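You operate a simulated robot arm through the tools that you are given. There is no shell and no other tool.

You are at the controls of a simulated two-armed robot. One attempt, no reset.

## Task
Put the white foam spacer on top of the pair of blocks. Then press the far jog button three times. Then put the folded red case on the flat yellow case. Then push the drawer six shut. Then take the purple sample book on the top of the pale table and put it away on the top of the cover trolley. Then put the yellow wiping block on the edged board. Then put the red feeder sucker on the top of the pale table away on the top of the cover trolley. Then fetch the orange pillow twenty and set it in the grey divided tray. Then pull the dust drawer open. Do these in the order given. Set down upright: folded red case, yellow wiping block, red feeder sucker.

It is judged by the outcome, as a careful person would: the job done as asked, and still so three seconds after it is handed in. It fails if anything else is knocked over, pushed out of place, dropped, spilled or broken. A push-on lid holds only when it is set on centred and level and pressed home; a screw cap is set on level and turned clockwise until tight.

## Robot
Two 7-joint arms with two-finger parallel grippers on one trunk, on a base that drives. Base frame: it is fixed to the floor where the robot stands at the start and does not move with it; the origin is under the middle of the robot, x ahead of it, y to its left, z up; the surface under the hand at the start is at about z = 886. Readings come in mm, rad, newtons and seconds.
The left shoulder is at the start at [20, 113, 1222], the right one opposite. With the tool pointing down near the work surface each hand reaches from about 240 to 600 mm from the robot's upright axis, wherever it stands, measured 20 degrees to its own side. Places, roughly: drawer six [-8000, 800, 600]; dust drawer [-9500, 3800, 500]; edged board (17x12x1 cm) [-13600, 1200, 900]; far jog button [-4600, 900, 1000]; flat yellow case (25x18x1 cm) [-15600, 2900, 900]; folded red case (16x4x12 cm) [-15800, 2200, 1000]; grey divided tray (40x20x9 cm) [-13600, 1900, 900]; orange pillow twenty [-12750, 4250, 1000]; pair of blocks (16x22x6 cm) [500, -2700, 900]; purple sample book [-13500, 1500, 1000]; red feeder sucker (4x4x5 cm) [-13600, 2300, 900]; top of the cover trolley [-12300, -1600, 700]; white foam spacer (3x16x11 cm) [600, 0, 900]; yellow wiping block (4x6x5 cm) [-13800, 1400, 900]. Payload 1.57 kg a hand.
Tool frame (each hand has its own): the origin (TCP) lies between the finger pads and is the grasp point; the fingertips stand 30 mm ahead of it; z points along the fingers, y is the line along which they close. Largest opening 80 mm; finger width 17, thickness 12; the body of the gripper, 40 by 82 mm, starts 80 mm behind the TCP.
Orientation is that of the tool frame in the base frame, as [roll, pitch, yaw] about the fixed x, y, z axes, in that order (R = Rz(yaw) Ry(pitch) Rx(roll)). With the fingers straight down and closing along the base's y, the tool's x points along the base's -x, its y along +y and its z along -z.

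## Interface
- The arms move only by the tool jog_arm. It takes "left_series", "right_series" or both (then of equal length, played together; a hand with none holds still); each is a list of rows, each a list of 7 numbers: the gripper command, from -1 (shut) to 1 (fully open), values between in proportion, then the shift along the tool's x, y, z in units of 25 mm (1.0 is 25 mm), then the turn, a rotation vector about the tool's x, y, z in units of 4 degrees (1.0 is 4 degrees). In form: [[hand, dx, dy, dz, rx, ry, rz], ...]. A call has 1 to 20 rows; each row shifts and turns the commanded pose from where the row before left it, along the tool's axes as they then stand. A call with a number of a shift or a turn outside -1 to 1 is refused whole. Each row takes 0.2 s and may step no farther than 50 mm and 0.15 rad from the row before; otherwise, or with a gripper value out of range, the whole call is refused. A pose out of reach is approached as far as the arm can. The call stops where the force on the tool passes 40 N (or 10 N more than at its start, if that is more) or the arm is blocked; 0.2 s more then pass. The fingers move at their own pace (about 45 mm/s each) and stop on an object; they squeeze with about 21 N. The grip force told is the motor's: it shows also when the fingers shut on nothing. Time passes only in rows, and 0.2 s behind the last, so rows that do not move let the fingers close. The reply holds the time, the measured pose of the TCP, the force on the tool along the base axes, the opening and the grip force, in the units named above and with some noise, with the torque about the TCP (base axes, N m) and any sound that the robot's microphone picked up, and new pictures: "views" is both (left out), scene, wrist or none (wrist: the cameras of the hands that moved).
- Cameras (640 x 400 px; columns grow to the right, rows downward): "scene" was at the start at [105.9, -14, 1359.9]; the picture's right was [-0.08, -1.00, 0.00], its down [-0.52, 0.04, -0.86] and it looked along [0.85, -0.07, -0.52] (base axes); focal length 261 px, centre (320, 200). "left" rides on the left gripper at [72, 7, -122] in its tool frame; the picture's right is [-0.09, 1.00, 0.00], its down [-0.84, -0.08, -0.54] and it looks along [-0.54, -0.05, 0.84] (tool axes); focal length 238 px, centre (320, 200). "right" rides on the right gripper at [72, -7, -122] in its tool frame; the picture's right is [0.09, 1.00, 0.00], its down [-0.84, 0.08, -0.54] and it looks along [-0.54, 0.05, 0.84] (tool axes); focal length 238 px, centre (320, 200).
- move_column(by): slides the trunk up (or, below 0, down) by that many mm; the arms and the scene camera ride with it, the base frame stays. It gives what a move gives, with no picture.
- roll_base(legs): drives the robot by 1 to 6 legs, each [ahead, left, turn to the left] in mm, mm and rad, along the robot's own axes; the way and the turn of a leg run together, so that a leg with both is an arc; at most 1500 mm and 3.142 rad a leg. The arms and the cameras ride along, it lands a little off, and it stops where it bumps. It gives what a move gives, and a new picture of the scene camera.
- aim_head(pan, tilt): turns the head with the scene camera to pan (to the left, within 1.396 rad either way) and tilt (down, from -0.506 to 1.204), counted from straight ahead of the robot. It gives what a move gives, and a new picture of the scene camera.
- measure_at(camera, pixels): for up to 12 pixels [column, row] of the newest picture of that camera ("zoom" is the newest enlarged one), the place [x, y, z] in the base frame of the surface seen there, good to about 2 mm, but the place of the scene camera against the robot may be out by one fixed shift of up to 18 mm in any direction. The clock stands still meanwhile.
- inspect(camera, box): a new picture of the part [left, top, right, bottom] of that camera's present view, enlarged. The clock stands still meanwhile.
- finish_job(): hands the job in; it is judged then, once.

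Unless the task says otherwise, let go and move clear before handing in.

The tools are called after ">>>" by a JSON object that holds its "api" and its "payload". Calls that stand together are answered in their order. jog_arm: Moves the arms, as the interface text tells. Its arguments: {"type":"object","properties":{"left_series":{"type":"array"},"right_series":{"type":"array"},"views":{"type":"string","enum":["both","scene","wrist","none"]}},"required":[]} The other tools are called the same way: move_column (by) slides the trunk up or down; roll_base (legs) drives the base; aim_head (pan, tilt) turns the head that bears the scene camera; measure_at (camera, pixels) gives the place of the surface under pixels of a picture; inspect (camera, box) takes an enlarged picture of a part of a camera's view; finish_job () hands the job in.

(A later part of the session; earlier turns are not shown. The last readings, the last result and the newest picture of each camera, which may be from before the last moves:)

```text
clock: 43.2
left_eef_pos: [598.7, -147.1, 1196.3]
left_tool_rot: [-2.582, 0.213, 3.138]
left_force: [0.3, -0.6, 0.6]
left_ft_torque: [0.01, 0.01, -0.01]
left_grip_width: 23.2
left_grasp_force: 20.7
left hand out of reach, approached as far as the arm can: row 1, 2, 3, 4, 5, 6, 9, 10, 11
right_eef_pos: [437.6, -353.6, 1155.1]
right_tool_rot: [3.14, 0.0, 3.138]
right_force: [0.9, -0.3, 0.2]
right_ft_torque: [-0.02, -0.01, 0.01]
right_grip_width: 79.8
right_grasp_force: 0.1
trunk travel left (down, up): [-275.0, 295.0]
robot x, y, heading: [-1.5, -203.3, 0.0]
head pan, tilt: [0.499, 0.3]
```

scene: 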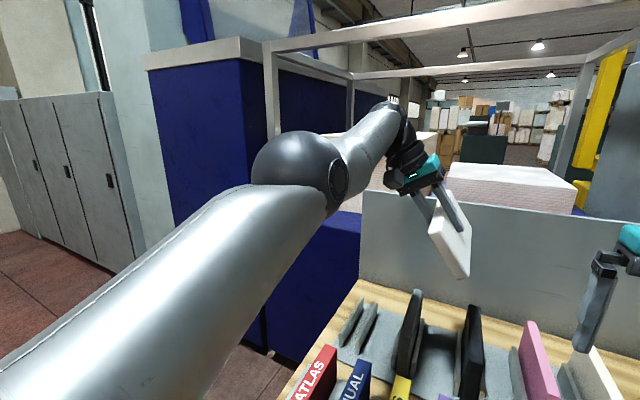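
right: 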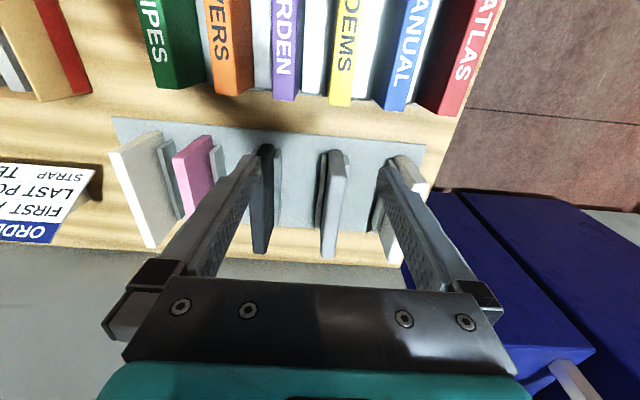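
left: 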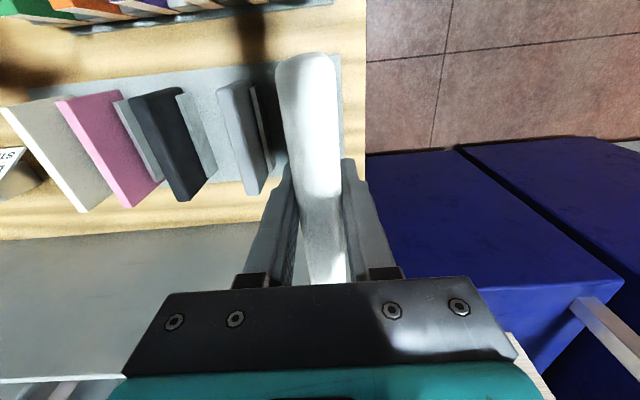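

>>> {"api": "jog_arm", "payload": {"left_series": [[-1, 0, 0, 0, -1, 0.38, 0], [-1, 0, 0, 0, -1, 0.38, 0], [-1, 0, 0, 0, -1, 0.38, 0], [-1, 0, 0, 0, -1, 0.38, 0], [-1, 0, 0, 0, -1, 0.38, 0], [-1, 0, 0, 0, -1, 0.38, 0], [-1, 0, 0, 0, -1, 0.38, 0], [-1, 0, 0, 0, -1, 0.38, 0], [-1, 0, 0, 0, 0, 0, 0]], "views": "none"}}

>>> {"api": "jog_arm", "payload": {"left_series": [[-1, 0, 1, 0, 0, 0, 0], [-1, 0, 1, 0, 0, 0, 0], [-1, 0, 1, 0, 0, 0, 0], [-1, 0, 1, 0, 0, 0, 0], [-1, 0.5, 1, 0, 0, 0, 0], [-1, 0.5, 1, 0, 0, 0, 0], [-1, 0.5, 1, 0, 0, 0, 0], [-1, 0.5, 1, 0, 0, 0, 0]], "views": "scene"}}

```text
clock: 45.2
left_eef_pos: [548.2, -129.8, 1178.7]
left_tool_rot: [3.134, 0.012, 3.083]
left_force: [0.1, -0.9, -0.1]
left_ft_torque: [-0.02, -0.05, 0.05]
left_grip_width: 23.3
left_grasp_force: 21.1
left hand out of reach, approached as far as the arm can: row 1, 2, 3, 4, 5, 6, 7, 8
right_eef_pos: [436.8, -353.8, 1154.4]
right_tool_rot: [-3.141, 0.0, 3.138]
right_force: [0.9, 0.2, 0.3]
right_ft_torque: [0.0, 0.02, 0.02]
right_grip_width: 79.8
right_grasp_force: 0.0
trunk travel left (down, up): [-275.0, 295.0]
robot x, y, heading: [-3.3, -204.9, -0.006]
head pan, tilt: [0.499, 0.3]
```

```text
clock: 47.0
left_eef_pos: [544.1, 74.9, 1189.7]
left_tool_rot: [3.134, 0.013, 3.08]
left_force: [-0.5, 0.3, -0.4]
left_ft_torque: [0.0, 0.02, -0.01]
left_grip_width: 23.4
left_grasp_force: 21.1
left hand out of reach, approached as far as the arm can: row 5, 6, 7, 8
right_eef_pos: [436.4, -353.3, 1154.9]
right_tool_rot: [-3.141, -0.001, 3.138]
right_force: [1.2, -0.3, 1.0]
right_ft_torque: [0.02, -0.01, -0.01]
right_grip_width: 80.0
right_grasp_force: 0.0
trunk travel left (down, up): [-275.0, 295.0]
robot x, y, heading: [1.8, -202.5, -0.001]
head pan, tilt: [0.499, 0.3]
```

scene: 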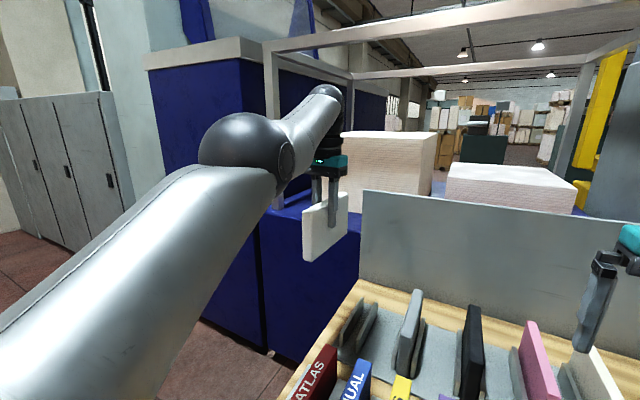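

>>> {"api": "measure_at", "payload": {"camera": "scene", "pixels": [[240, 145], [215, 145], [245, 120], [265, 150], [288, 160], [325, 93], [310, 115], [320, 125], [150, 260], [200, 220], [120, 330], [180, 200]]}}

>>> {"api": "inspect", "payload": {"camera": "scene", "box": [0, 60, 400, 310]}}

```text
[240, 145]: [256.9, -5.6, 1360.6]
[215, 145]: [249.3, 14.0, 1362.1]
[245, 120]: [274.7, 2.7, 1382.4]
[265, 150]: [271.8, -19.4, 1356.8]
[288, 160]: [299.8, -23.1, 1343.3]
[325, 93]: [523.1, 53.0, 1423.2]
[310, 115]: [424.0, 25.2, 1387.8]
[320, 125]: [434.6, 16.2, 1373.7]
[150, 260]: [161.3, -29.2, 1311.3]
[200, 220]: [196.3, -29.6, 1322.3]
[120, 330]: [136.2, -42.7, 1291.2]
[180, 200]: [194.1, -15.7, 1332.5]
```

```text
1.60 times, centred on (200, 185) of scene
```

zoom: 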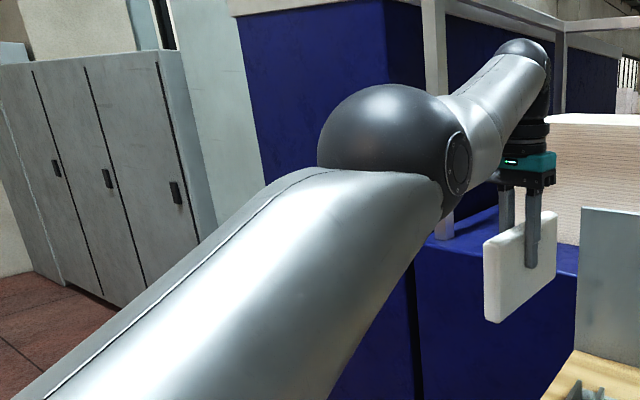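

>>> {"api": "measure_at", "payload": {"camera": "scene", "pixels": [[272, 80], [272, 130], [400, 40], [600, 20], [355, 100], [430, 140], [400, 220], [580, 70]]}}

>>> {"api": "move_column", "payload": {"by": 285}}

```text
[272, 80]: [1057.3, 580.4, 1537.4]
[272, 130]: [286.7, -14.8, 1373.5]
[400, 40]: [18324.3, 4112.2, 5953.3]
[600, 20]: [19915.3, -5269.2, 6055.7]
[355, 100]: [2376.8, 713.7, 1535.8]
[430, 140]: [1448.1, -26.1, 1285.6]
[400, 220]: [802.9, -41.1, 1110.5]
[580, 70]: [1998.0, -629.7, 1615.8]
```

```text
clock: 49.9
left_eef_pos: [545.9, 74.4, 1474.2]
left_tool_rot: [3.133, 0.012, 3.082]
left_force: [-0.1, -0.2, -0.3]
left_ft_torque: [0.0, -0.04, 0.02]
left_grip_width: 23.3
left_grasp_force: 21.2
right_eef_pos: [436.7, -354.5, 1439.1]
right_tool_rot: [3.141, 0.001, 3.138]
right_force: [0.1, -1.1, 0.6]
right_ft_torque: [0.02, -0.03, 0.0]
right_grip_width: 80.4
right_grasp_force: 0.0
trunk travel left (down, up): [-560.0, 10.0]
robot x, y, heading: [-0.7, -203.7, -0.004]
head pan, tilt: [0.499, 0.3]
```

Raising the column gives room below. I'll move the left hand up and left with the tool pitched forward. After that comes one long down-and-right sweep while pitching back, to build up elbow bend.

>>> {"api": "jog_arm", "payload": {"left_series": [[-1, 0, 0.4, -0.5, 0, -1, 0], [-1, 0, 0.4, -0.5, 0, -1, 0], [-1, 0, 0.4, -0.5, 0, -1, 0], [-1, 0, 0.4, -0.5, 0, -1, 0], [-1, 0, 0.4, -0.5, 0, -1, 0], [-1, 0, 0.4, -0.5, 0, -1, 0], [-1, 0, 0.4, -0.5, 0, -1, 0], [-1, 0, 0.4, -0.5, 0, -1, 0]], "views": "none"}}

```text
clock: 51.7
left_eef_pos: [580.7, 175.0, 1598.2]
left_tool_rot: [3.135, 0.57, 3.079]
left_force: [0.2, -0.2, -1.1]
left_ft_torque: [0.0, -0.02, 0.02]
left_grip_width: 23.1
left_grasp_force: 20.8
left hand out of reach, approached as far as the arm can: row 1, 2, 3, 4, 5, 6, 7, 8
right_eef_pos: [436.9, -352.9, 1438.8]
right_tool_rot: [3.141, 0.0, 3.138]
right_force: [-0.9, -0.1, 0.2]
right_ft_torque: [0.0, -0.01, -0.01]
right_grip_width: 80.2
right_grasp_force: 0.3
trunk travel left (down, up): [-560.0, 10.0]
robot x, y, heading: [0.8, -206.1, -0.002]
head pan, tilt: [0.499, 0.3]
```

>>> {"api": "jog_arm", "payload": {"left_series": [[-1, 0.8, -0.6, 0.5, 0, 0.9, 0], [-1, 0.8, -0.6, 0.5, 0, 0.9, 0], [-1, 0.75, -0.6, 0.55, 0, 0.9, 0], [-1, 0.75, -0.6, 0.6, 0, 0.9, 0], [-1, 0.7, -0.6, 0.65, 0, 0.9, 0], [-1, 0.7, -0.6, 0.7, 0, 0.9, 0], [-1, 0.65, -0.6, 0.75, 0, 0.9, 0], [-1, 0.6, -0.6, 0.8, 0, 0.9, 0], [-1, 0.5, -0.6, 0.8, 0, 0.9, 0], [-1, 0.5, -0.6, 0.8, 0, 0, 0], [-1, 0.5, -0.6, 0.8, 0, 0, 0], [-1, 0.5, -0.6, 0.8, 0, 0, 0]], "views": "none"}}

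```text
clock: 54.3
left_eef_pos: [569.6, 35.4, 1396.7]
left_tool_rot: [3.136, 0.003, 3.079]
left_force: [0.1, 0.7, 0.1]
left_ft_torque: [-0.01, 0.04, 0.0]
left_grip_width: 23.3
left_grasp_force: 20.7
left hand out of reach, approached as far as the arm can: row 1, 2, 3, 4, 5, 6, 7, 8, 9, 10, 11, 12
right_eef_pos: [437.3, -354.4, 1438.8]
right_tool_rot: [3.141, 0.0, 3.139]
right_force: [0.6, 0.0, 0.2]
right_ft_torque: [-0.02, 0.01, 0.02]
right_grip_width: 80.1
right_grasp_force: 0.1
trunk travel left (down, up): [-560.0, 10.0]
robot x, y, heading: [1.5, -204.1, -0.002]
head pan, tilt: [0.499, 0.3]
```

Pure sideways chords did converge, ending about 8 mm inside the sphere. The failures came from the larger inward steps snapping the arm back to full stretch. So now a pure chord first, then very small inward steps.

>>> {"api": "jog_arm", "payload": {"left_series": [[-1, 0, 0, 0.7, 0, 0, 0], [-1, 0, 0, 0.7, 0, 0, 0], [-1, 0, 0, 0.7, 0, 0, 0], [-1, 0, 0, 0.7, 0, 0, 0], [-1, 0, 0, 0.7, 0, 0, 0], [-1, 0, -0.7, 0, 0, 0, 0], [-1, 0, -0.7, 0, 0, 0, 0], [-1, 0, -0.7, 0, 0, 0, 0], [-1, 0.06, 0, 0, 0, 0, 0], [-1, 0.06, 0, 0, 0, 0, 0], [-1, 0.06, 0, 0, 0, 0, 0], [-1, 0.06, 0, 0, 0, 0, 0], [-1, 0.08, 0, 0, 0, 0, 0], [-1, 0.1, 0, 0, 0, 0, 0], [-1, 0.12, 0, 0, 0, 0, 0]], "views": "none"}}

```text
clock: 57.5
left_eef_pos: [582.1, -13.5, 1309.0]
left_tool_rot: [3.134, 0.003, 3.082]
left_force: [-0.3, -0.5, -0.2]
left_ft_torque: [-0.01, 0.04, 0.0]
left_grip_width: 23.2
left_grasp_force: 21.1
left hand out of reach, approached as far as the arm can: row 2, 6, 8, 11, 13, 15
right_eef_pos: [437.3, -353.7, 1440.6]
right_tool_rot: [3.141, 0.0, 3.139]
right_force: [-0.3, -0.2, 0.5]
right_ft_torque: [-0.05, 0.02, -0.02]
right_grip_width: 79.7
right_grasp_force: 0.1
trunk travel left (down, up): [-560.0, 10.0]
robot x, y, heading: [1.1, -206.4, 0.001]
head pan, tilt: [0.499, 0.3]
```

>>> {"api": "jog_arm", "payload": {"left_series": [[-1, 0, -1, 0, 0, 0, 0], [-1, 0, -1, 0, 0, 0, 0], [-1, 0, -1, 0, 0, 0, 0], [-1, 0, -1, 0, 0, 0, 0], [-1, 0, -1, 0, 0, 0, 0], [-1, 0, -1, 0, 0, 0, 0], [-1, 0.5, -1, 0, 0, 0, 0], [-1, 0.5, -1, 0, 0, 0, 0]], "views": "none"}}

>>> {"api": "jog_arm", "payload": {"left_series": [[-1, 0, 1, 0, 0, 0, 0], [-1, 0, 1, 0, 0, 0, 0], [-1, 0, 1, 0, 0, 0, 0], [-1, 0, 1, 0, 0, 0, 0], [-1, 0, 1, 0, 0, 0, 0], [-1, 0, 1, 0, 0, 0, 0], [-1, 0, 1, 0, 0, 0, 0]], "views": "none"}}

```text
clock: 59.3
left_eef_pos: [548.0, -212.9, 1308.3]
left_tool_rot: [3.135, 0.005, 3.082]
left_force: [0.5, -0.3, -0.2]
left_ft_torque: [0.01, 0.02, -0.05]
left_grip_width: 23.4
left_grasp_force: 20.5
left hand out of reach, approached as far as the arm can: row 6, 7, 8
right_eef_pos: [436.3, -354.4, 1439.8]
right_tool_rot: [-3.141, 0.0, 3.138]
right_force: [-0.2, 0.0, 0.4]
right_ft_torque: [0.04, 0.03, -0.01]
right_grip_width: 79.9
right_grasp_force: 0.0
trunk travel left (down, up): [-560.0, 10.0]
robot x, y, heading: [2.6, -203.2, -0.003]
head pan, tilt: [0.499, 0.3]
```

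```text
clock: 60.9
left_eef_pos: [583.0, -42.2, 1310.7]
left_tool_rot: [3.137, 0.006, 3.082]
left_force: [0.6, 1.2, -1.6]
left_ft_torque: [-0.02, 0.01, -0.02]
left_grip_width: 23.5
left_grasp_force: 20.7
left hand out of reach, approached as far as the arm can: row 1, 2, 3, 4, 6
right_eef_pos: [436.4, -353.0, 1441.3]
right_tool_rot: [-3.141, 0.001, 3.139]
right_force: [-0.2, -0.3, 1.8]
right_ft_torque: [0.0, 0.01, 0.03]
right_grip_width: 79.9
right_grasp_force: 0.1
trunk travel left (down, up): [-560.0, 10.0]
robot x, y, heading: [1.7, -206.8, -0.002]
head pan, tilt: [0.499, 0.3]
```

>>> {"api": "jog_arm", "payload": {"left_series": [[-1, -1, 0, 0, 0, 0, 0], [-1, -1, 0, 0, 0, 0, 0]], "views": "none"}}

>>> {"api": "jog_arm", "payload": {"left_series": [[-1, 1, 0, 0, 0, 0, 0]], "views": "none"}}

>>> {"api": "jog_arm", "payload": {"left_series": [[-1, 1, 0, 0, 0, 0, 0], [-1, 1, 0, 0, 0, 0, 0], [-1, 1, 0, 0, 0, 0, 0], [-1, 1, 0, 0, 0, 0, 0], [-1, 1, 0, 0, 0, 0, 0], [-1, 1, 0, 0, 0, 0, 0], [-1, 1, 0, 0, 0, 0, 0], [-1, 1, 0, 0, 0, 0, 0], [-1, 1, 0, 0, 0, 0, 0], [-1, 1, 0, 0, 0, 0, 0], [-1, 1, 0, 0, 0, 0, 0], [-1, 1, 0, 0, 0, 0, 0]], "views": "scene"}}

```text
clock: 61.5
left_eef_pos: [582.8, -44.6, 1309.5]
left_tool_rot: [3.134, 0.007, 3.081]
left_force: [0.3, -0.8, -0.6]
left_ft_torque: [0.01, 0.01, -0.02]
left_grip_width: 23.1
left_grasp_force: 21.4
left hand out of reach, approached as far as the arm can: row 1, 2
right_eef_pos: [436.6, -353.7, 1439.1]
right_tool_rot: [-3.141, 0.0, 3.138]
right_force: [-0.1, 0.2, -0.8]
right_ft_torque: [-0.02, 0.03, 0.04]
right_grip_width: 80.1
right_grasp_force: 0.1
trunk travel left (down, up): [-560.0, 10.0]
robot x, y, heading: [1.2, -200.4, 0.004]
head pan, tilt: [0.499, 0.3]
```

```text
clock: 61.9
left_eef_pos: [582.2, -43.6, 1309.4]
left_tool_rot: [3.135, 0.004, 3.08]
left_force: [-0.5, 0.2, -0.2]
left_ft_torque: [-0.01, -0.03, 0.0]
left_grip_width: 23.2
left_grasp_force: 20.8
left hand out of reach, approached as far as the arm can: row 1
right_eef_pos: [437.3, -353.2, 1439.9]
right_tool_rot: [-3.141, 0.0, 3.138]
right_force: [0.5, -0.6, 0.1]
right_ft_torque: [-0.01, 0.02, 0.0]
right_grip_width: 79.8
right_grasp_force: 0.0
trunk travel left (down, up): [-560.0, 10.0]
robot x, y, heading: [-0.5, -207.4, -0.008]
head pan, tilt: [0.499, 0.3]
```

```text
clock: 64.5
left_eef_pos: [581.4, -43.0, 1309.1]
left_tool_rot: [3.134, 0.002, 3.083]
left_force: [-0.1, 0.7, 0.8]
left_ft_torque: [-0.04, -0.03, -0.03]
left_grip_width: 23.8
left_grasp_force: 20.6
left hand out of reach, approached as far as the arm can: row 1, 2, 3, 4, 5, 6, 7, 8, 9, 10, 11, 12
right_eef_pos: [436.7, -354.0, 1439.7]
right_tool_rot: [3.141, -0.001, 3.138]
right_force: [0.0, 0.2, 0.0]
right_ft_torque: [-0.02, 0.02, 0.02]
right_grip_width: 80.0
right_grasp_force: 0.2
trunk travel left (down, up): [-560.0, 10.0]
robot x, y, heading: [1.2, -203.6, -0.002]
head pan, tilt: [0.499, 0.3]
```

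scene: 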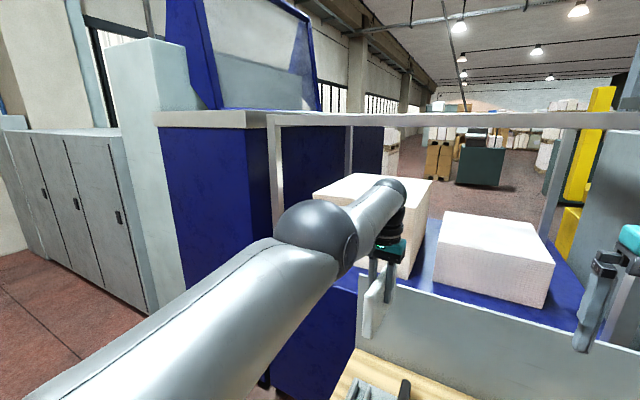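

The elbow won't bend, but base and column moves can still place the spacer precisely, so I'll carry on with the arm extended. I'll back away from the table and drive right toward the pair of blocks at y≈-2700, keeping the spacer high.

>>> {"api": "aim_head", "payload": {"pan": -1.2, "tilt": 0.45}}

>>> {"api": "roll_base", "payload": {"legs": [[-330, 0, 0], [0, -1000, 0]]}}

```text
clock: 66.2
left_eef_pos: [581.0, -44.7, 1309.1]
left_tool_rot: [3.136, 0.004, 3.082]
left_force: [0.2, 0.3, -0.8]
left_ft_torque: [-0.01, 0.0, -0.01]
left_grip_width: 23.4
left_grasp_force: 21.0
right_eef_pos: [437.6, -354.4, 1439.9]
right_tool_rot: [-3.14, 0.0, 3.138]
right_force: [-0.7, -0.1, 0.2]
right_ft_torque: [-0.02, 0.03, 0.03]
right_grip_width: 80.1
right_grasp_force: 0.1
trunk travel left (down, up): [-560.0, 10.0]
robot x, y, heading: [-0.6, -203.2, -0.001]
head pan, tilt: [-1.201, 0.45]
```

scene: 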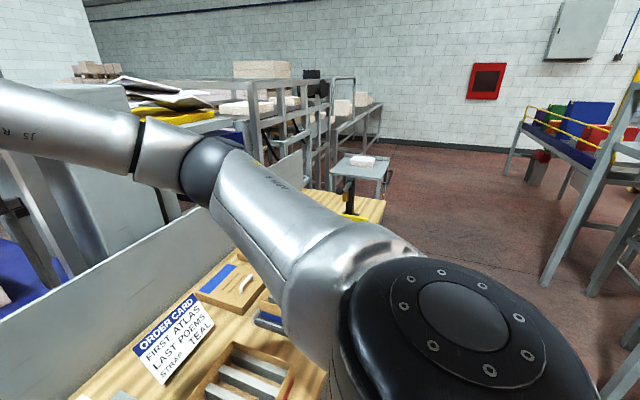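

```text
clock: 73.2
left_eef_pos: [263.7, -1021.1, 1309.6]
left_tool_rot: [3.134, 0.004, 3.103]
left_force: [0.7, -0.3, -0.5]
left_ft_torque: [0.01, 0.01, 0.03]
left_grip_width: 23.0
left_grasp_force: 21.1
right_eef_pos: [126.7, -1334.3, 1439.2]
right_tool_rot: [-3.14, 0.001, -3.12]
right_force: [0.5, 0.1, 0.1]
right_ft_torque: [0.0, 0.03, 0.02]
right_grip_width: 79.9
right_grasp_force: 0.0
trunk travel left (down, up): [-560.0, 10.0]
robot x, y, heading: [-312.8, -1196.9, 0.024]
head pan, tilt: [-1.201, 0.45]
```

scene: 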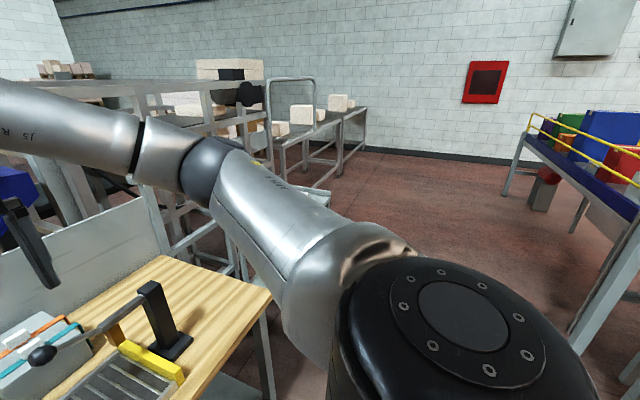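

>>> {"api": "roll_base", "payload": {"legs": [[0, -1300, -0.02]]}}

>>> {"api": "aim_head", "payload": {"pan": -0.3, "tilt": 0.6}}

```text
clock: 79.8
left_eef_pos: [273.7, -2365.0, 1310.0]
left_tool_rot: [3.135, 0.004, 3.073]
left_force: [0.4, 0.2, 0.4]
left_ft_torque: [-0.01, 0.02, -0.02]
left_grip_width: 23.2
left_grasp_force: 21.2
right_eef_pos: [125.6, -2674.2, 1440.1]
right_tool_rot: [3.141, 0.0, 3.13]
right_force: [-0.5, -0.4, 0.4]
right_ft_torque: [0.0, 0.03, -0.02]
right_grip_width: 80.2
right_grasp_force: 0.0
trunk travel left (down, up): [-560.0, 10.0]
robot x, y, heading: [-311.7, -2522.6, -0.012]
head pan, tilt: [-1.201, 0.45]
```

scene: 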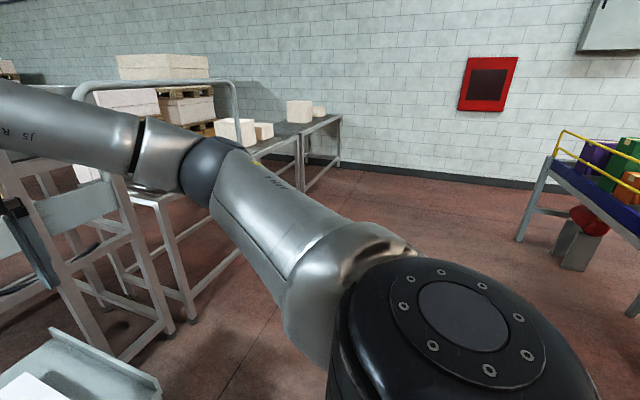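

```text
clock: 81.0
left_eef_pos: [274.0, -2364.9, 1309.6]
left_tool_rot: [3.135, 0.004, 3.074]
left_force: [0.0, 0.1, 0.1]
left_ft_torque: [-0.02, -0.01, 0.01]
left_grip_width: 23.3
left_grasp_force: 20.8
right_eef_pos: [126.1, -2675.0, 1439.1]
right_tool_rot: [3.141, 0.0, 3.128]
right_force: [-0.2, 0.5, 0.3]
right_ft_torque: [-0.01, 0.0, 0.01]
right_grip_width: 80.0
right_grasp_force: 0.1
trunk travel left (down, up): [-560.0, 10.0]
robot x, y, heading: [-309.9, -2521.6, -0.013]
head pan, tilt: [-0.3, 0.6]
```

scene: 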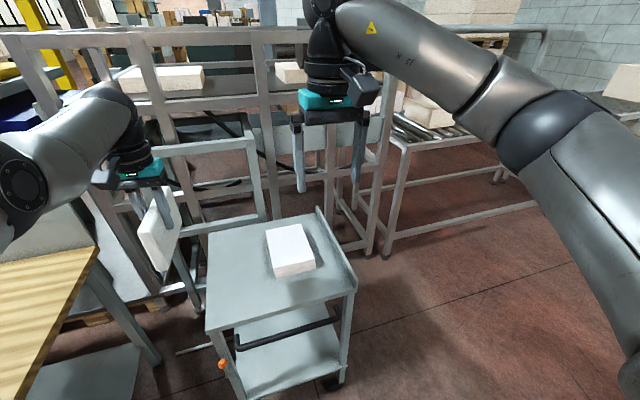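

>>> {"api": "inspect", "payload": {"camera": "scene", "box": [200, 200, 360, 300]}}

>>> {"api": "measure_at", "payload": {"camera": "scene", "pixels": [[268, 229], [298, 226], [314, 262], [276, 270], [276, 277], [314, 268], [290, 246], [240, 290], [320, 220], [210, 315], [335, 250], [285, 340]]}}

```text
4.00 times, centred on (280, 250) of scene
```

zoom: 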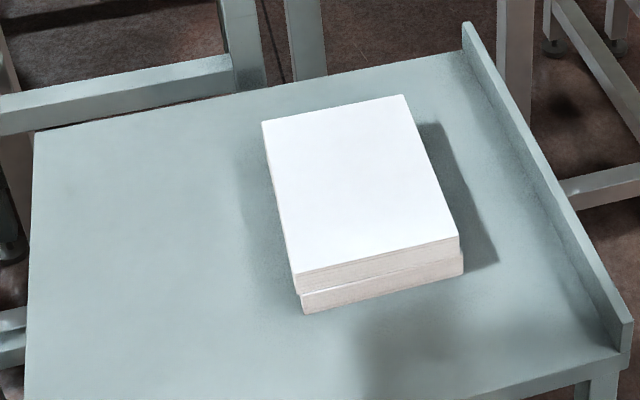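

```text
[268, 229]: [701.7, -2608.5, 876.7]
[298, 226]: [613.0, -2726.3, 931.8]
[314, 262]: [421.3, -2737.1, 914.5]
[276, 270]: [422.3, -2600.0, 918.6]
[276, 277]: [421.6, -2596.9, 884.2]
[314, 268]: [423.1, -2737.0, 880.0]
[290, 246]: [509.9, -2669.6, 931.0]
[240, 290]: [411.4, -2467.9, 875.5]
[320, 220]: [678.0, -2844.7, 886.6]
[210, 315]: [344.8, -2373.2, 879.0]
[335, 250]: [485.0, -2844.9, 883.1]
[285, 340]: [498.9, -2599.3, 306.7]
```

>>> {"api": "inspect", "payload": {"camera": "left", "box": [160, 0, 480, 300]}}

>>> {"api": "measure_at", "payload": {"camera": "left", "pixels": [[306, 100], [312, 150], [316, 200], [320, 240]]}}

>>> {"api": "inspect", "payload": {"camera": "scene", "box": [80, 140, 260, 280]}}

```text
1.33 times, centred on (320, 150) of left
```

zoom: 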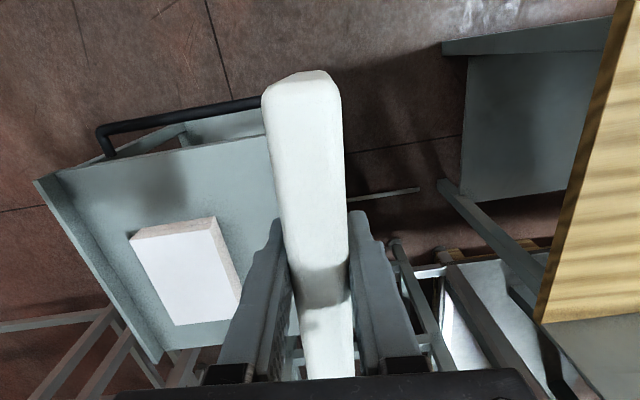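

```text
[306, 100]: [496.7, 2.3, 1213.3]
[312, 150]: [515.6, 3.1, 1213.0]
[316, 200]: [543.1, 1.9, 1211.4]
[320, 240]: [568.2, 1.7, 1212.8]
```

```text
2.86 times, centred on (170, 210) of scene
```

zoom: 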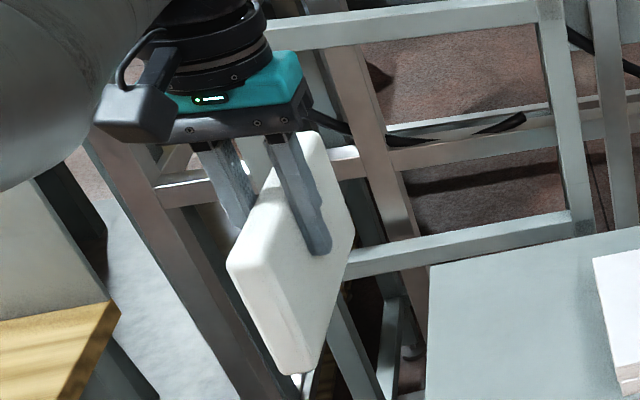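

>>> {"api": "jog_arm", "payload": {"left_series": [[-1, 0, 0, 0, 0, 0, 0]], "views": "wrist"}}

>>> {"api": "measure_at", "payload": {"camera": "left", "pixels": [[300, 80], [306, 110], [312, 150], [316, 200], [320, 240], [230, 240], [180, 200], [265, 170], [245, 165], [300, 240], [200, 130]]}}

```text
clock: 81.4
left_eef_pos: [274.6, -2365.7, 1309.9]
left_tool_rot: [3.135, 0.004, 3.076]
left_force: [0.3, 0.7, 0.0]
left_ft_torque: [-0.02, 0.0, -0.02]
left_grip_width: 23.1
left_grasp_force: 21.3
right_eef_pos: [126.4, -2674.1, 1439.5]
right_tool_rot: [-3.14, 0.0, 3.127]
right_force: [-0.3, -1.3, -0.1]
right_ft_torque: [-0.04, 0.02, 0.02]
right_grip_width: 80.1
right_grasp_force: 0.1
trunk travel left (down, up): [-560.0, 10.0]
robot x, y, heading: [-307.5, -2519.6, -0.01]
head pan, tilt: [-0.3, 0.6]
```

left: 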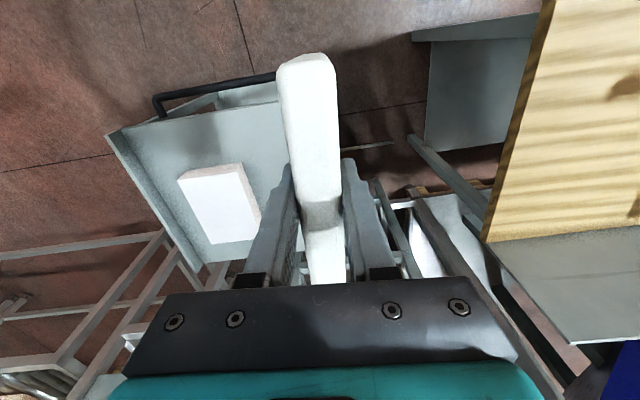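

```text
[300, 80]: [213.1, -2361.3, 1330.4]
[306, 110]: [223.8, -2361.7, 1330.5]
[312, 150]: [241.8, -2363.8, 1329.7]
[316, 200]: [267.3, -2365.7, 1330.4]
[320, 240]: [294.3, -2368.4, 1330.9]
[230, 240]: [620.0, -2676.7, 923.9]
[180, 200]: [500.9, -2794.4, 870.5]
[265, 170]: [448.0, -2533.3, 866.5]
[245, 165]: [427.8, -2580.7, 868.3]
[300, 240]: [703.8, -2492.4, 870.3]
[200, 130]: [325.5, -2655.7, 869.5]
```

>>> {"api": "inspect", "payload": {"camera": "left", "box": [160, 150, 280, 260]}}

>>> {"api": "measure_at", "payload": {"camera": "left", "pixels": [[183, 183], [238, 170], [258, 215], [212, 240], [222, 205]]}}

```text
3.64 times, centred on (220, 205) of left
```

zoom: 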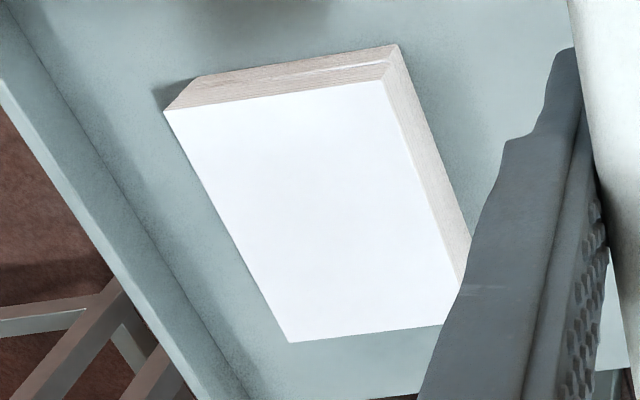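

```text
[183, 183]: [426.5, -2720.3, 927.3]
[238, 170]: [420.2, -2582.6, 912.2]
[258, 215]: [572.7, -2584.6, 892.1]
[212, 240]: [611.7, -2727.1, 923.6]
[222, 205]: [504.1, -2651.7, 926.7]
```

>>> {"api": "measure_at", "payload": {"camera": "zoom", "pixels": [[172, 112], [380, 85], [292, 335], [440, 318], [300, 210], [455, 270]]}}

```text
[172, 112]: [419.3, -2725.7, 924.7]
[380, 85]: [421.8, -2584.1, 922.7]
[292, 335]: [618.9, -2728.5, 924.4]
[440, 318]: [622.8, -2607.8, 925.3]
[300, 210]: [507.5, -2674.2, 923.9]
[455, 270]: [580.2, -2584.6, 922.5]
```

The block stack's top is at z≈924, x 417–625, y -2729 to -2583. I'll drive so the spacer is over its centre, about (516,-2656).

>>> {"api": "roll_base", "payload": {"legs": [[0, -287, 0.01], [240, 0, 0]]}}

>>> {"api": "jog_arm", "payload": {"left_series": [[-1, 0, 0, 0, 0, 0, 0]], "views": "wrist"}}

```text
clock: 84.8
left_eef_pos: [506.2, -2651.5, 1309.2]
left_tool_rot: [3.134, 0.003, 3.076]
left_force: [0.4, -0.2, -1.3]
left_ft_torque: [-0.01, -0.01, 0.03]
left_grip_width: 23.4
left_grasp_force: 21.0
right_eef_pos: [361.7, -2960.7, 1439.8]
right_tool_rot: [-3.141, 0.002, 3.135]
right_force: [0.4, -0.3, -0.8]
right_ft_torque: [0.06, 0.03, 0.01]
right_grip_width: 79.8
right_grasp_force: 0.0
trunk travel left (down, up): [-560.0, 10.0]
robot x, y, heading: [-79.3, -2807.9, -0.009]
head pan, tilt: [-0.3, 0.6]
```

scene: 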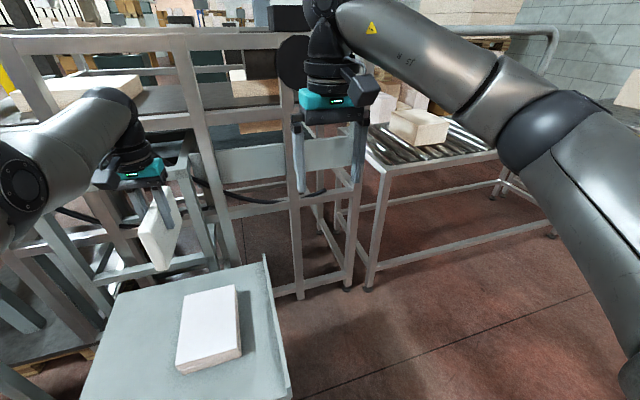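

```text
clock: 85.2
left_eef_pos: [505.5, -2651.3, 1309.3]
left_tool_rot: [3.134, 0.006, 3.078]
left_force: [0.3, 0.4, -1.0]
left_ft_torque: [-0.05, 0.0, -0.02]
left_grip_width: 23.2
left_grasp_force: 21.1
right_eef_pos: [361.1, -2959.0, 1439.9]
right_tool_rot: [-3.14, 0.002, 3.133]
right_force: [0.3, -0.7, -0.1]
right_ft_torque: [0.01, -0.03, 0.02]
right_grip_width: 80.1
right_grasp_force: 0.0
trunk travel left (down, up): [-560.0, 10.0]
robot x, y, heading: [-77.1, -2810.1, -0.011]
head pan, tilt: [-0.3, 0.6]
```

left: 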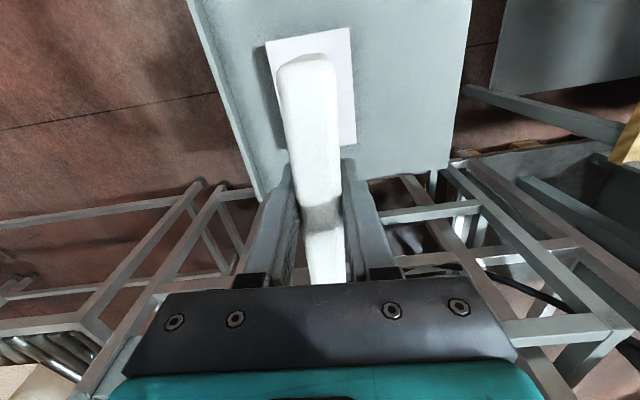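

>>> {"api": "move_column", "payload": {"by": -285}}

>>> {"api": "jog_arm", "payload": {"left_series": [[-1, 0, 0, 0, 0, 0, 0]]}}

```text
clock: 88.0
left_eef_pos: [507.0, -2650.6, 1024.7]
left_tool_rot: [3.135, 0.003, 3.077]
left_force: [-0.3, -0.2, 0.3]
left_ft_torque: [-0.06, 0.0, 0.0]
left_grip_width: 23.2
left_grasp_force: 20.7
right_eef_pos: [360.0, -2961.3, 1154.4]
right_tool_rot: [-3.141, -0.001, 3.134]
right_force: [-0.1, -0.2, 0.4]
right_ft_torque: [0.0, 0.04, 0.02]
right_grip_width: 79.9
right_grasp_force: 0.0
trunk travel left (down, up): [-275.0, 295.0]
robot x, y, heading: [-77.9, -2806.2, -0.003]
head pan, tilt: [-0.3, 0.6]
```

```text
clock: 88.4
left_eef_pos: [507.6, -2650.1, 1024.1]
left_tool_rot: [3.133, 0.005, 3.076]
left_force: [-0.3, -0.6, -1.2]
left_ft_torque: [0.01, 0.01, 0.0]
left_grip_width: 22.7
left_grasp_force: 21.6
right_eef_pos: [361.4, -2959.6, 1154.0]
right_tool_rot: [3.141, 0.001, 3.135]
right_force: [0.2, -0.5, -0.8]
right_ft_torque: [0.01, 0.03, -0.02]
right_grip_width: 79.7
right_grasp_force: 0.0
trunk travel left (down, up): [-275.0, 295.0]
robot x, y, heading: [-77.3, -2806.7, -0.005]
head pan, tilt: [-0.3, 0.6]
```

scene: 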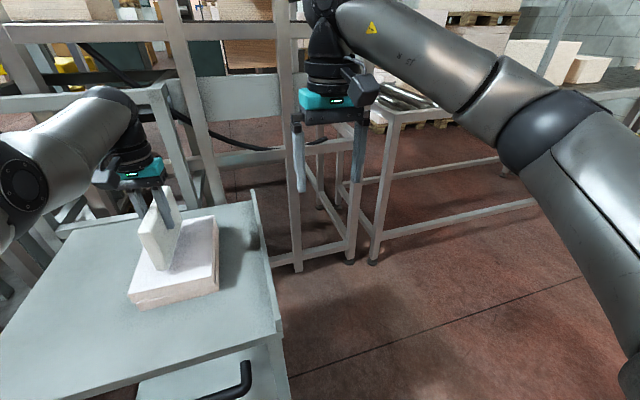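
left: 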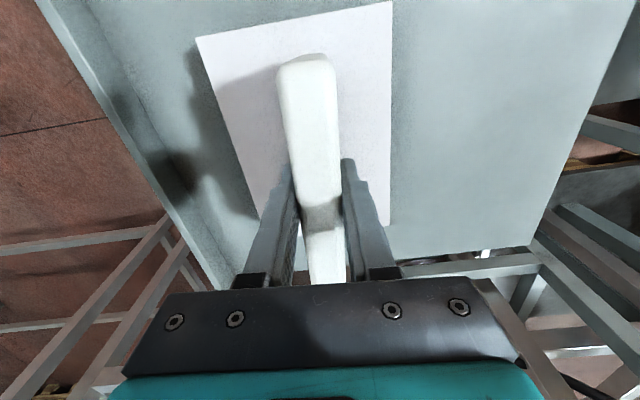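

>>> {"api": "move_column", "payload": {"by": -14}}

>>> {"api": "move_column", "payload": {"by": -3}}

```text
clock: 89.1
left_eef_pos: [506.7, -2651.2, 1010.0]
left_tool_rot: [3.134, 0.003, 3.076]
left_force: [0.0, -0.2, -0.6]
left_ft_torque: [-0.02, -0.05, 0.0]
left_grip_width: 23.1
left_grasp_force: 21.0
right_eef_pos: [360.3, -2960.2, 1141.1]
right_tool_rot: [-3.142, 0.0, 3.134]
right_force: [0.2, -0.3, 0.8]
right_ft_torque: [0.01, -0.01, -0.03]
right_grip_width: 80.2
right_grasp_force: 0.0
trunk travel left (down, up): [-261.0, 309.0]
robot x, y, heading: [-74.1, -2810.0, -0.005]
head pan, tilt: [-0.3, 0.6]
```

```text
clock: 89.6
left_eef_pos: [507.3, -2650.9, 1008.2]
left_tool_rot: [3.135, 0.007, 3.077]
left_force: [0.4, 0.1, 7.9]
left_ft_torque: [0.04, 0.58, -0.03]
left_grip_width: 23.1
left_grasp_force: 21.0
right_eef_pos: [361.4, -2959.9, 1138.8]
right_tool_rot: [-3.141, 0.004, 3.136]
right_force: [-0.6, 0.0, 0.4]
right_ft_torque: [0.0, 0.01, 0.0]
right_grip_width: 80.2
right_grasp_force: 0.0
trunk travel left (down, up): [-258.0, 312.0]
robot x, y, heading: [-80.0, -2805.3, -0.009]
head pan, tilt: [-0.3, 0.6]
```

Contact at 7.9 N, so the spacer is sitting on the blocks. I'll open slightly and look before moving off.

>>> {"api": "jog_arm", "payload": {"left_series": [[-0.2, 0, 0, 0, 0, 0, 0], [0.1, 0, 0, 0, 0, 0, 0], [0.3, 0, 0, 0, 0, 0, 0]]}}

```text
clock: 90.4
left_eef_pos: [507.6, -2650.6, 1007.1]
left_tool_rot: [3.135, 0.004, 3.076]
left_force: [-0.1, 0.6, 0.5]
left_ft_torque: [0.0, -0.01, 0.03]
left_grip_width: 52.0
left_grasp_force: 0.0
right_eef_pos: [360.0, -2960.8, 1138.5]
right_tool_rot: [3.141, 0.001, 3.134]
right_force: [0.3, -0.1, -0.4]
right_ft_torque: [0.04, -0.04, 0.02]
right_grip_width: 80.0
right_grasp_force: 0.0
trunk travel left (down, up): [-258.0, 312.0]
robot x, y, heading: [-73.5, -2807.8, -0.005]
head pan, tilt: [-0.3, 0.6]
```

scene: 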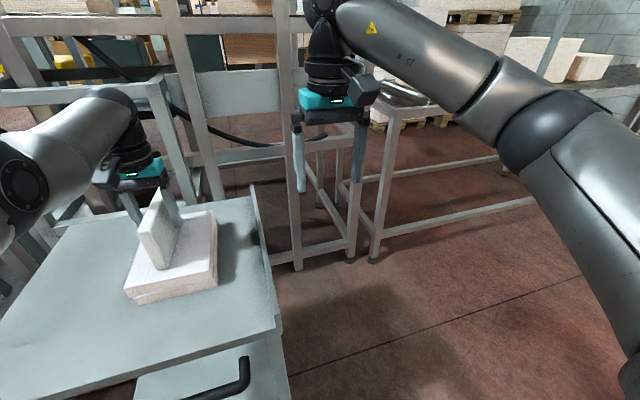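
left: 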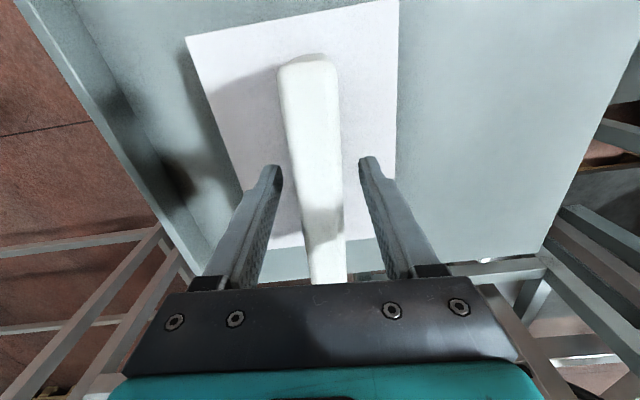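

The spacer stands on its own. I'll raise the column clear, back the base away, then work on the left elbow.

>>> {"api": "move_column", "payload": {"by": 200}}

>>> {"api": "roll_base", "payload": {"legs": [[-550, 0, 0]]}}

>>> {"api": "inspect", "payload": {"camera": "scene", "box": [160, 140, 380, 278]}}

```text
clock: 92.5
left_eef_pos: [507.3, -2650.5, 1207.7]
left_tool_rot: [3.134, 0.004, 3.078]
left_force: [-0.6, -0.5, 0.4]
left_ft_torque: [-0.02, 0.01, -0.01]
left_grip_width: 52.0
left_grasp_force: 0.0
right_eef_pos: [360.1, -2959.5, 1337.3]
right_tool_rot: [-3.141, -0.001, 3.135]
right_force: [-0.3, -0.8, -0.4]
right_ft_torque: [0.01, -0.01, 0.01]
right_grip_width: 79.9
right_grasp_force: 0.0
trunk travel left (down, up): [-458.0, 112.0]
robot x, y, heading: [-78.7, -2807.6, -0.011]
head pan, tilt: [-0.3, 0.6]
```

```text
clock: 95.7
left_eef_pos: [-41.9, -2644.9, 1207.2]
left_tool_rot: [3.137, 0.006, 3.079]
left_force: [-0.6, -0.6, 0.0]
left_ft_torque: [0.01, -0.01, 0.0]
left_grip_width: 52.1
left_grasp_force: 0.0
right_eef_pos: [-187.1, -2955.3, 1338.1]
right_tool_rot: [-3.141, 0.001, 3.136]
right_force: [-0.1, 0.3, 0.5]
right_ft_torque: [0.01, 0.03, 0.02]
right_grip_width: 80.1
right_grasp_force: 0.1
trunk travel left (down, up): [-458.0, 112.0]
robot x, y, heading: [-623.1, -2805.4, -0.007]
head pan, tilt: [-0.3, 0.6]
```

scene: 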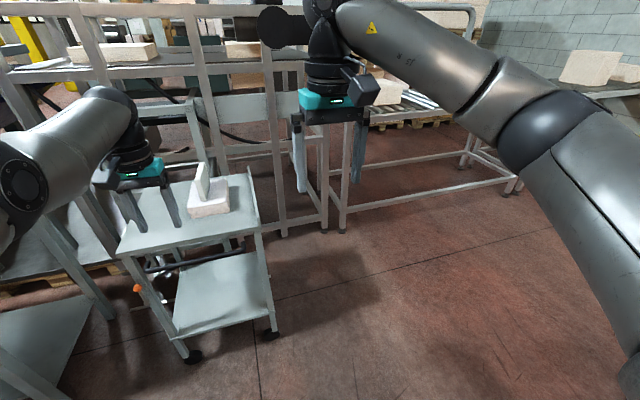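

```text
2.90 times, centred on (270, 209) of scene
```

zoom: 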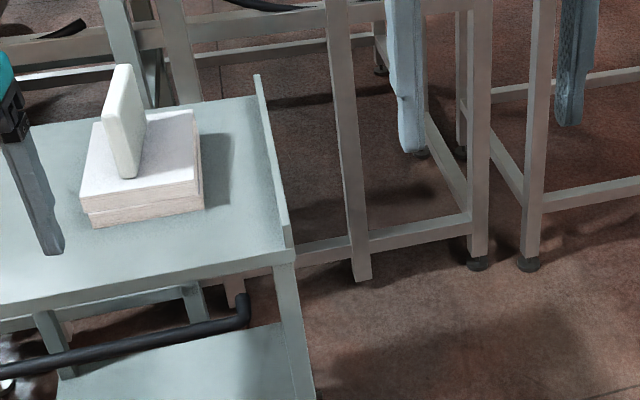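

>>> {"api": "jog_arm", "payload": {"left_series": [[0, 0, 0, 1, 0, 0, 0], [0, 0, 0, 1, 0, 0, 0], [0, 0, 0, 1, 0, 0, 0], [0, 0, 0, 1, 0, 0, 0], [0, 0, 0, 1, 0, 0, 0], [0, 0, 0, 1, 0, 0, 0], [0, 0, 0, 1, 0, 0, 0], [0, 0, 0, 1, 0, 0, 0], [0, 0, 0, 1, 0, 0, 0], [0, 0, 0, 1, 0, 0, 0], [0, 0, 0, 1, 0, 0, 0], [0, 0, 0, 1, 0, 0, 0], [0, 0, 0, 1, 0, 0, 0], [0, 0, 0, 1, 0, 0, 0]], "views": "none"}}

```text
clock: 98.7
left_eef_pos: [-126.8, -2639.7, 893.3]
left_tool_rot: [3.136, 0.004, 3.079]
left_force: [0.5, -0.7, 0.6]
left_ft_torque: [-0.04, 0.01, -0.03]
left_grip_width: 39.9
left_grasp_force: 0.0
left hand out of reach, approached as far as the arm can: row 4, 5, 6, 7, 8, 9, 10, 11, 12, 13, 14
right_eef_pos: [-187.0, -2955.1, 1336.3]
right_tool_rot: [-3.141, 0.0, 3.137]
right_force: [1.0, 0.1, -0.1]
right_ft_torque: [0.02, 0.0, -0.01]
right_grip_width: 80.0
right_grasp_force: 0.1
trunk travel left (down, up): [-458.0, 112.0]
robot x, y, heading: [-623.7, -2804.9, -0.009]
head pan, tilt: [-0.3, 0.6]
```

Space here is clear and the spacer still stands. A large tool pitch is the one motion that mathematically shares into the elbow, so I'll pitch the empty left hand forward about 80° and see whether the elbow bends.

>>> {"api": "jog_arm", "payload": {"left_series": [[0, 0, 0, 0, 0, -1, 0], [0, 0, 0, 0, 0, -1, 0], [0, 0, 0, 0, 0, -1, 0], [0, 0, 0, 0, 0, -1, 0], [0, 0, 0, 0, 0, -1, 0], [0, 0, 0, 0, 0, -1, 0], [0, 0, 0, 0, 0, -1, 0], [0, 0, 0, 0, 0, -1, 0], [0, 0, 0, 0, 0, -1, 0], [0, 0, 0, 0, 0, -1, 0], [0, 0, 0, 0, 0, -1, 0], [0, 0, 0, 0, 0, -1, 0], [0, 0, 0, 0, 0, -1, 0], [0, 0, 0, 0, 0, -1, 0], [0, 0, 0, 0, 0, -1, 0], [0, 0, 0, 0, 0, -1, 0], [0, 0, 0, 0, 0, -1, 0], [0, 0, 0, 0, 0, -1, 0], [0, 0, 0, 0, 0, -1, 0], [0, 0, 0, 0, 0, -1, 0]], "views": "scene"}}

```text
clock: 102.9
left_eef_pos: [-127.5, -2639.2, 893.8]
left_tool_rot: [3.105, 1.402, 3.043]
left_force: [-0.2, 0.5, -0.5]
left_ft_torque: [-0.02, 0.0, -0.01]
left_grip_width: 40.0
left_grasp_force: 0.1
right_eef_pos: [-186.2, -2955.9, 1337.2]
right_tool_rot: [-3.141, 0.0, 3.138]
right_force: [0.3, 0.6, -0.5]
right_ft_torque: [0.01, 0.01, 0.02]
right_grip_width: 79.8
right_grasp_force: 0.0
trunk travel left (down, up): [-458.0, 112.0]
robot x, y, heading: [-621.8, -2801.9, -0.01]
head pan, tilt: [-0.3, 0.6]
```

scene: 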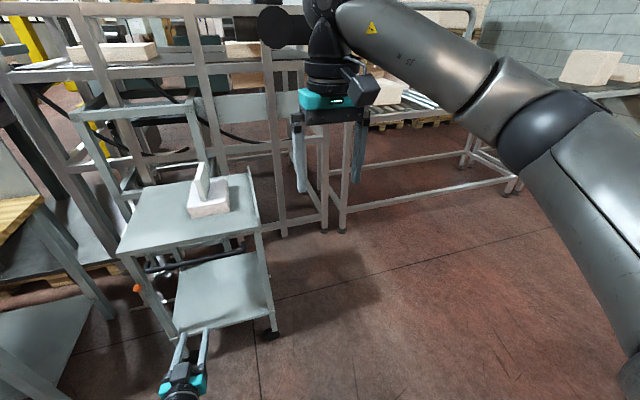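

All rows succeeded with the TCP held, so the wrist came inward. Now I'll bring the hand up and back while pitching to vertical again.

>>> {"api": "jog_arm", "payload": {"left_series": [[0, -1, 0, -0.4, 0, 0, 0], [0, -1, 0, -0.4, 0, 0, 0], [0, -1, 0, -0.4, 0, 0, 0], [0, -1, 0, -0.4, 0, 0, 0], [0, -1, 0, 0, 0, 0, 0], [0, -1, 0, 0, 0, 0, 0]], "views": "none"}}

```text
clock: 104.3
left_eef_pos: [-142.0, -2641.1, 1049.9]
left_tool_rot: [3.099, 1.401, 3.039]
left_force: [-0.1, 0.1, 0.0]
left_ft_torque: [-0.02, -0.04, 0.02]
left_grip_width: 40.2
left_grasp_force: 0.0
right_eef_pos: [-186.7, -2955.6, 1337.6]
right_tool_rot: [3.14, 0.0, 3.137]
right_force: [-0.2, 0.1, 0.3]
right_ft_torque: [-0.03, 0.01, 0.0]
right_grip_width: 80.2
right_grasp_force: 0.1
trunk travel left (down, up): [-458.0, 112.0]
robot x, y, heading: [-625.8, -2805.1, -0.003]
head pan, tilt: [-0.3, 0.6]
```

>>> {"api": "jog_arm", "payload": {"left_series": [[0, 0, 0, 0, 0, 1, 0], [0, 0, 0, 0, 0, 1, 0], [0, 0, 0, 0, 0, 1, 0], [0, 0, 0, 0, 0, 1, 0], [0, 0, 0, 0, 0, 1, 0], [0, 0, 0, 0, 0, 1, 0], [0, 0, 0, 0, 0, 1, 0], [0, 0, 0, 0, 0, 1, 0], [0, 0, 0, 0, 0, 1, 0], [0, 0, 0, 0, 0, 1, 0], [0, 0, 0, 0, 0, 1, 0], [0, 0, 0, 0, 0, 1, 0], [0, 0, 0, 0, 0, 1, 0], [0, 0, 0, 0, 0, 1, 0], [0, 0, 0, 0, 0, 1, 0], [0, 0, 0, 0, 0, 1, 0], [0, 0, 0, 0, 0, 1, 0], [0, 0, 0, 0, 0, 1, 0], [0, 0, 0, 0, 0, 1, 0], [0, 0, 0, 0, 0, 1, 0]], "views": "none"}}

>>> {"api": "jog_arm", "payload": {"left_series": [[0, 1, 0, 0, 0, 0, 0], [0, 1, 0, 0, 0, 0, 0], [0, 1, 0, 0, 0, 0, 0]]}}

```text
clock: 108.5
left_eef_pos: [-140.1, -2639.9, 1048.8]
left_tool_rot: [3.135, 0.001, 3.08]
left_force: [-0.1, 1.1, -0.3]
left_ft_torque: [0.03, -0.02, 0.04]
left_grip_width: 39.9
left_grasp_force: 0.1
right_eef_pos: [-187.0, -2956.4, 1338.0]
right_tool_rot: [-3.141, 0.0, 3.136]
right_force: [-0.1, 0.1, 0.7]
right_ft_torque: [-0.01, 0.0, 0.01]
right_grip_width: 79.8
right_grasp_force: 0.0
trunk travel left (down, up): [-458.0, 112.0]
robot x, y, heading: [-623.0, -2805.7, -0.006]
head pan, tilt: [-0.3, 0.6]
```

```text
clock: 109.3
left_eef_pos: [-216.6, -2635.7, 1048.5]
left_tool_rot: [3.135, 0.004, 3.08]
left_force: [-0.1, 0.5, -0.3]
left_ft_torque: [0.03, -0.02, -0.03]
left_grip_width: 39.9
left_grasp_force: 0.0
right_eef_pos: [-187.8, -2956.5, 1337.8]
right_tool_rot: [3.14, 0.004, 3.137]
right_force: [-0.3, -0.2, 0.2]
right_ft_torque: [0.02, -0.04, -0.02]
right_grip_width: 79.9
right_grasp_force: 0.1
trunk travel left (down, up): [-458.0, 112.0]
robot x, y, heading: [-618.6, -2806.9, -0.005]
head pan, tilt: [-0.3, 0.6]
```

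scene: 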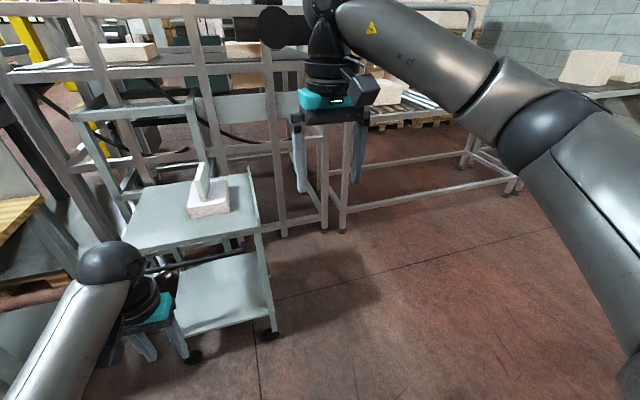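
left: 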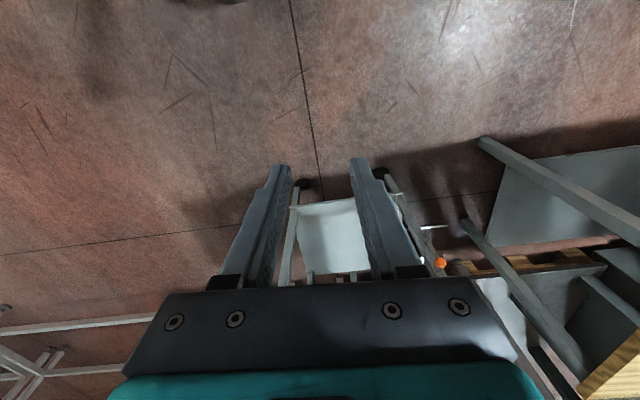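

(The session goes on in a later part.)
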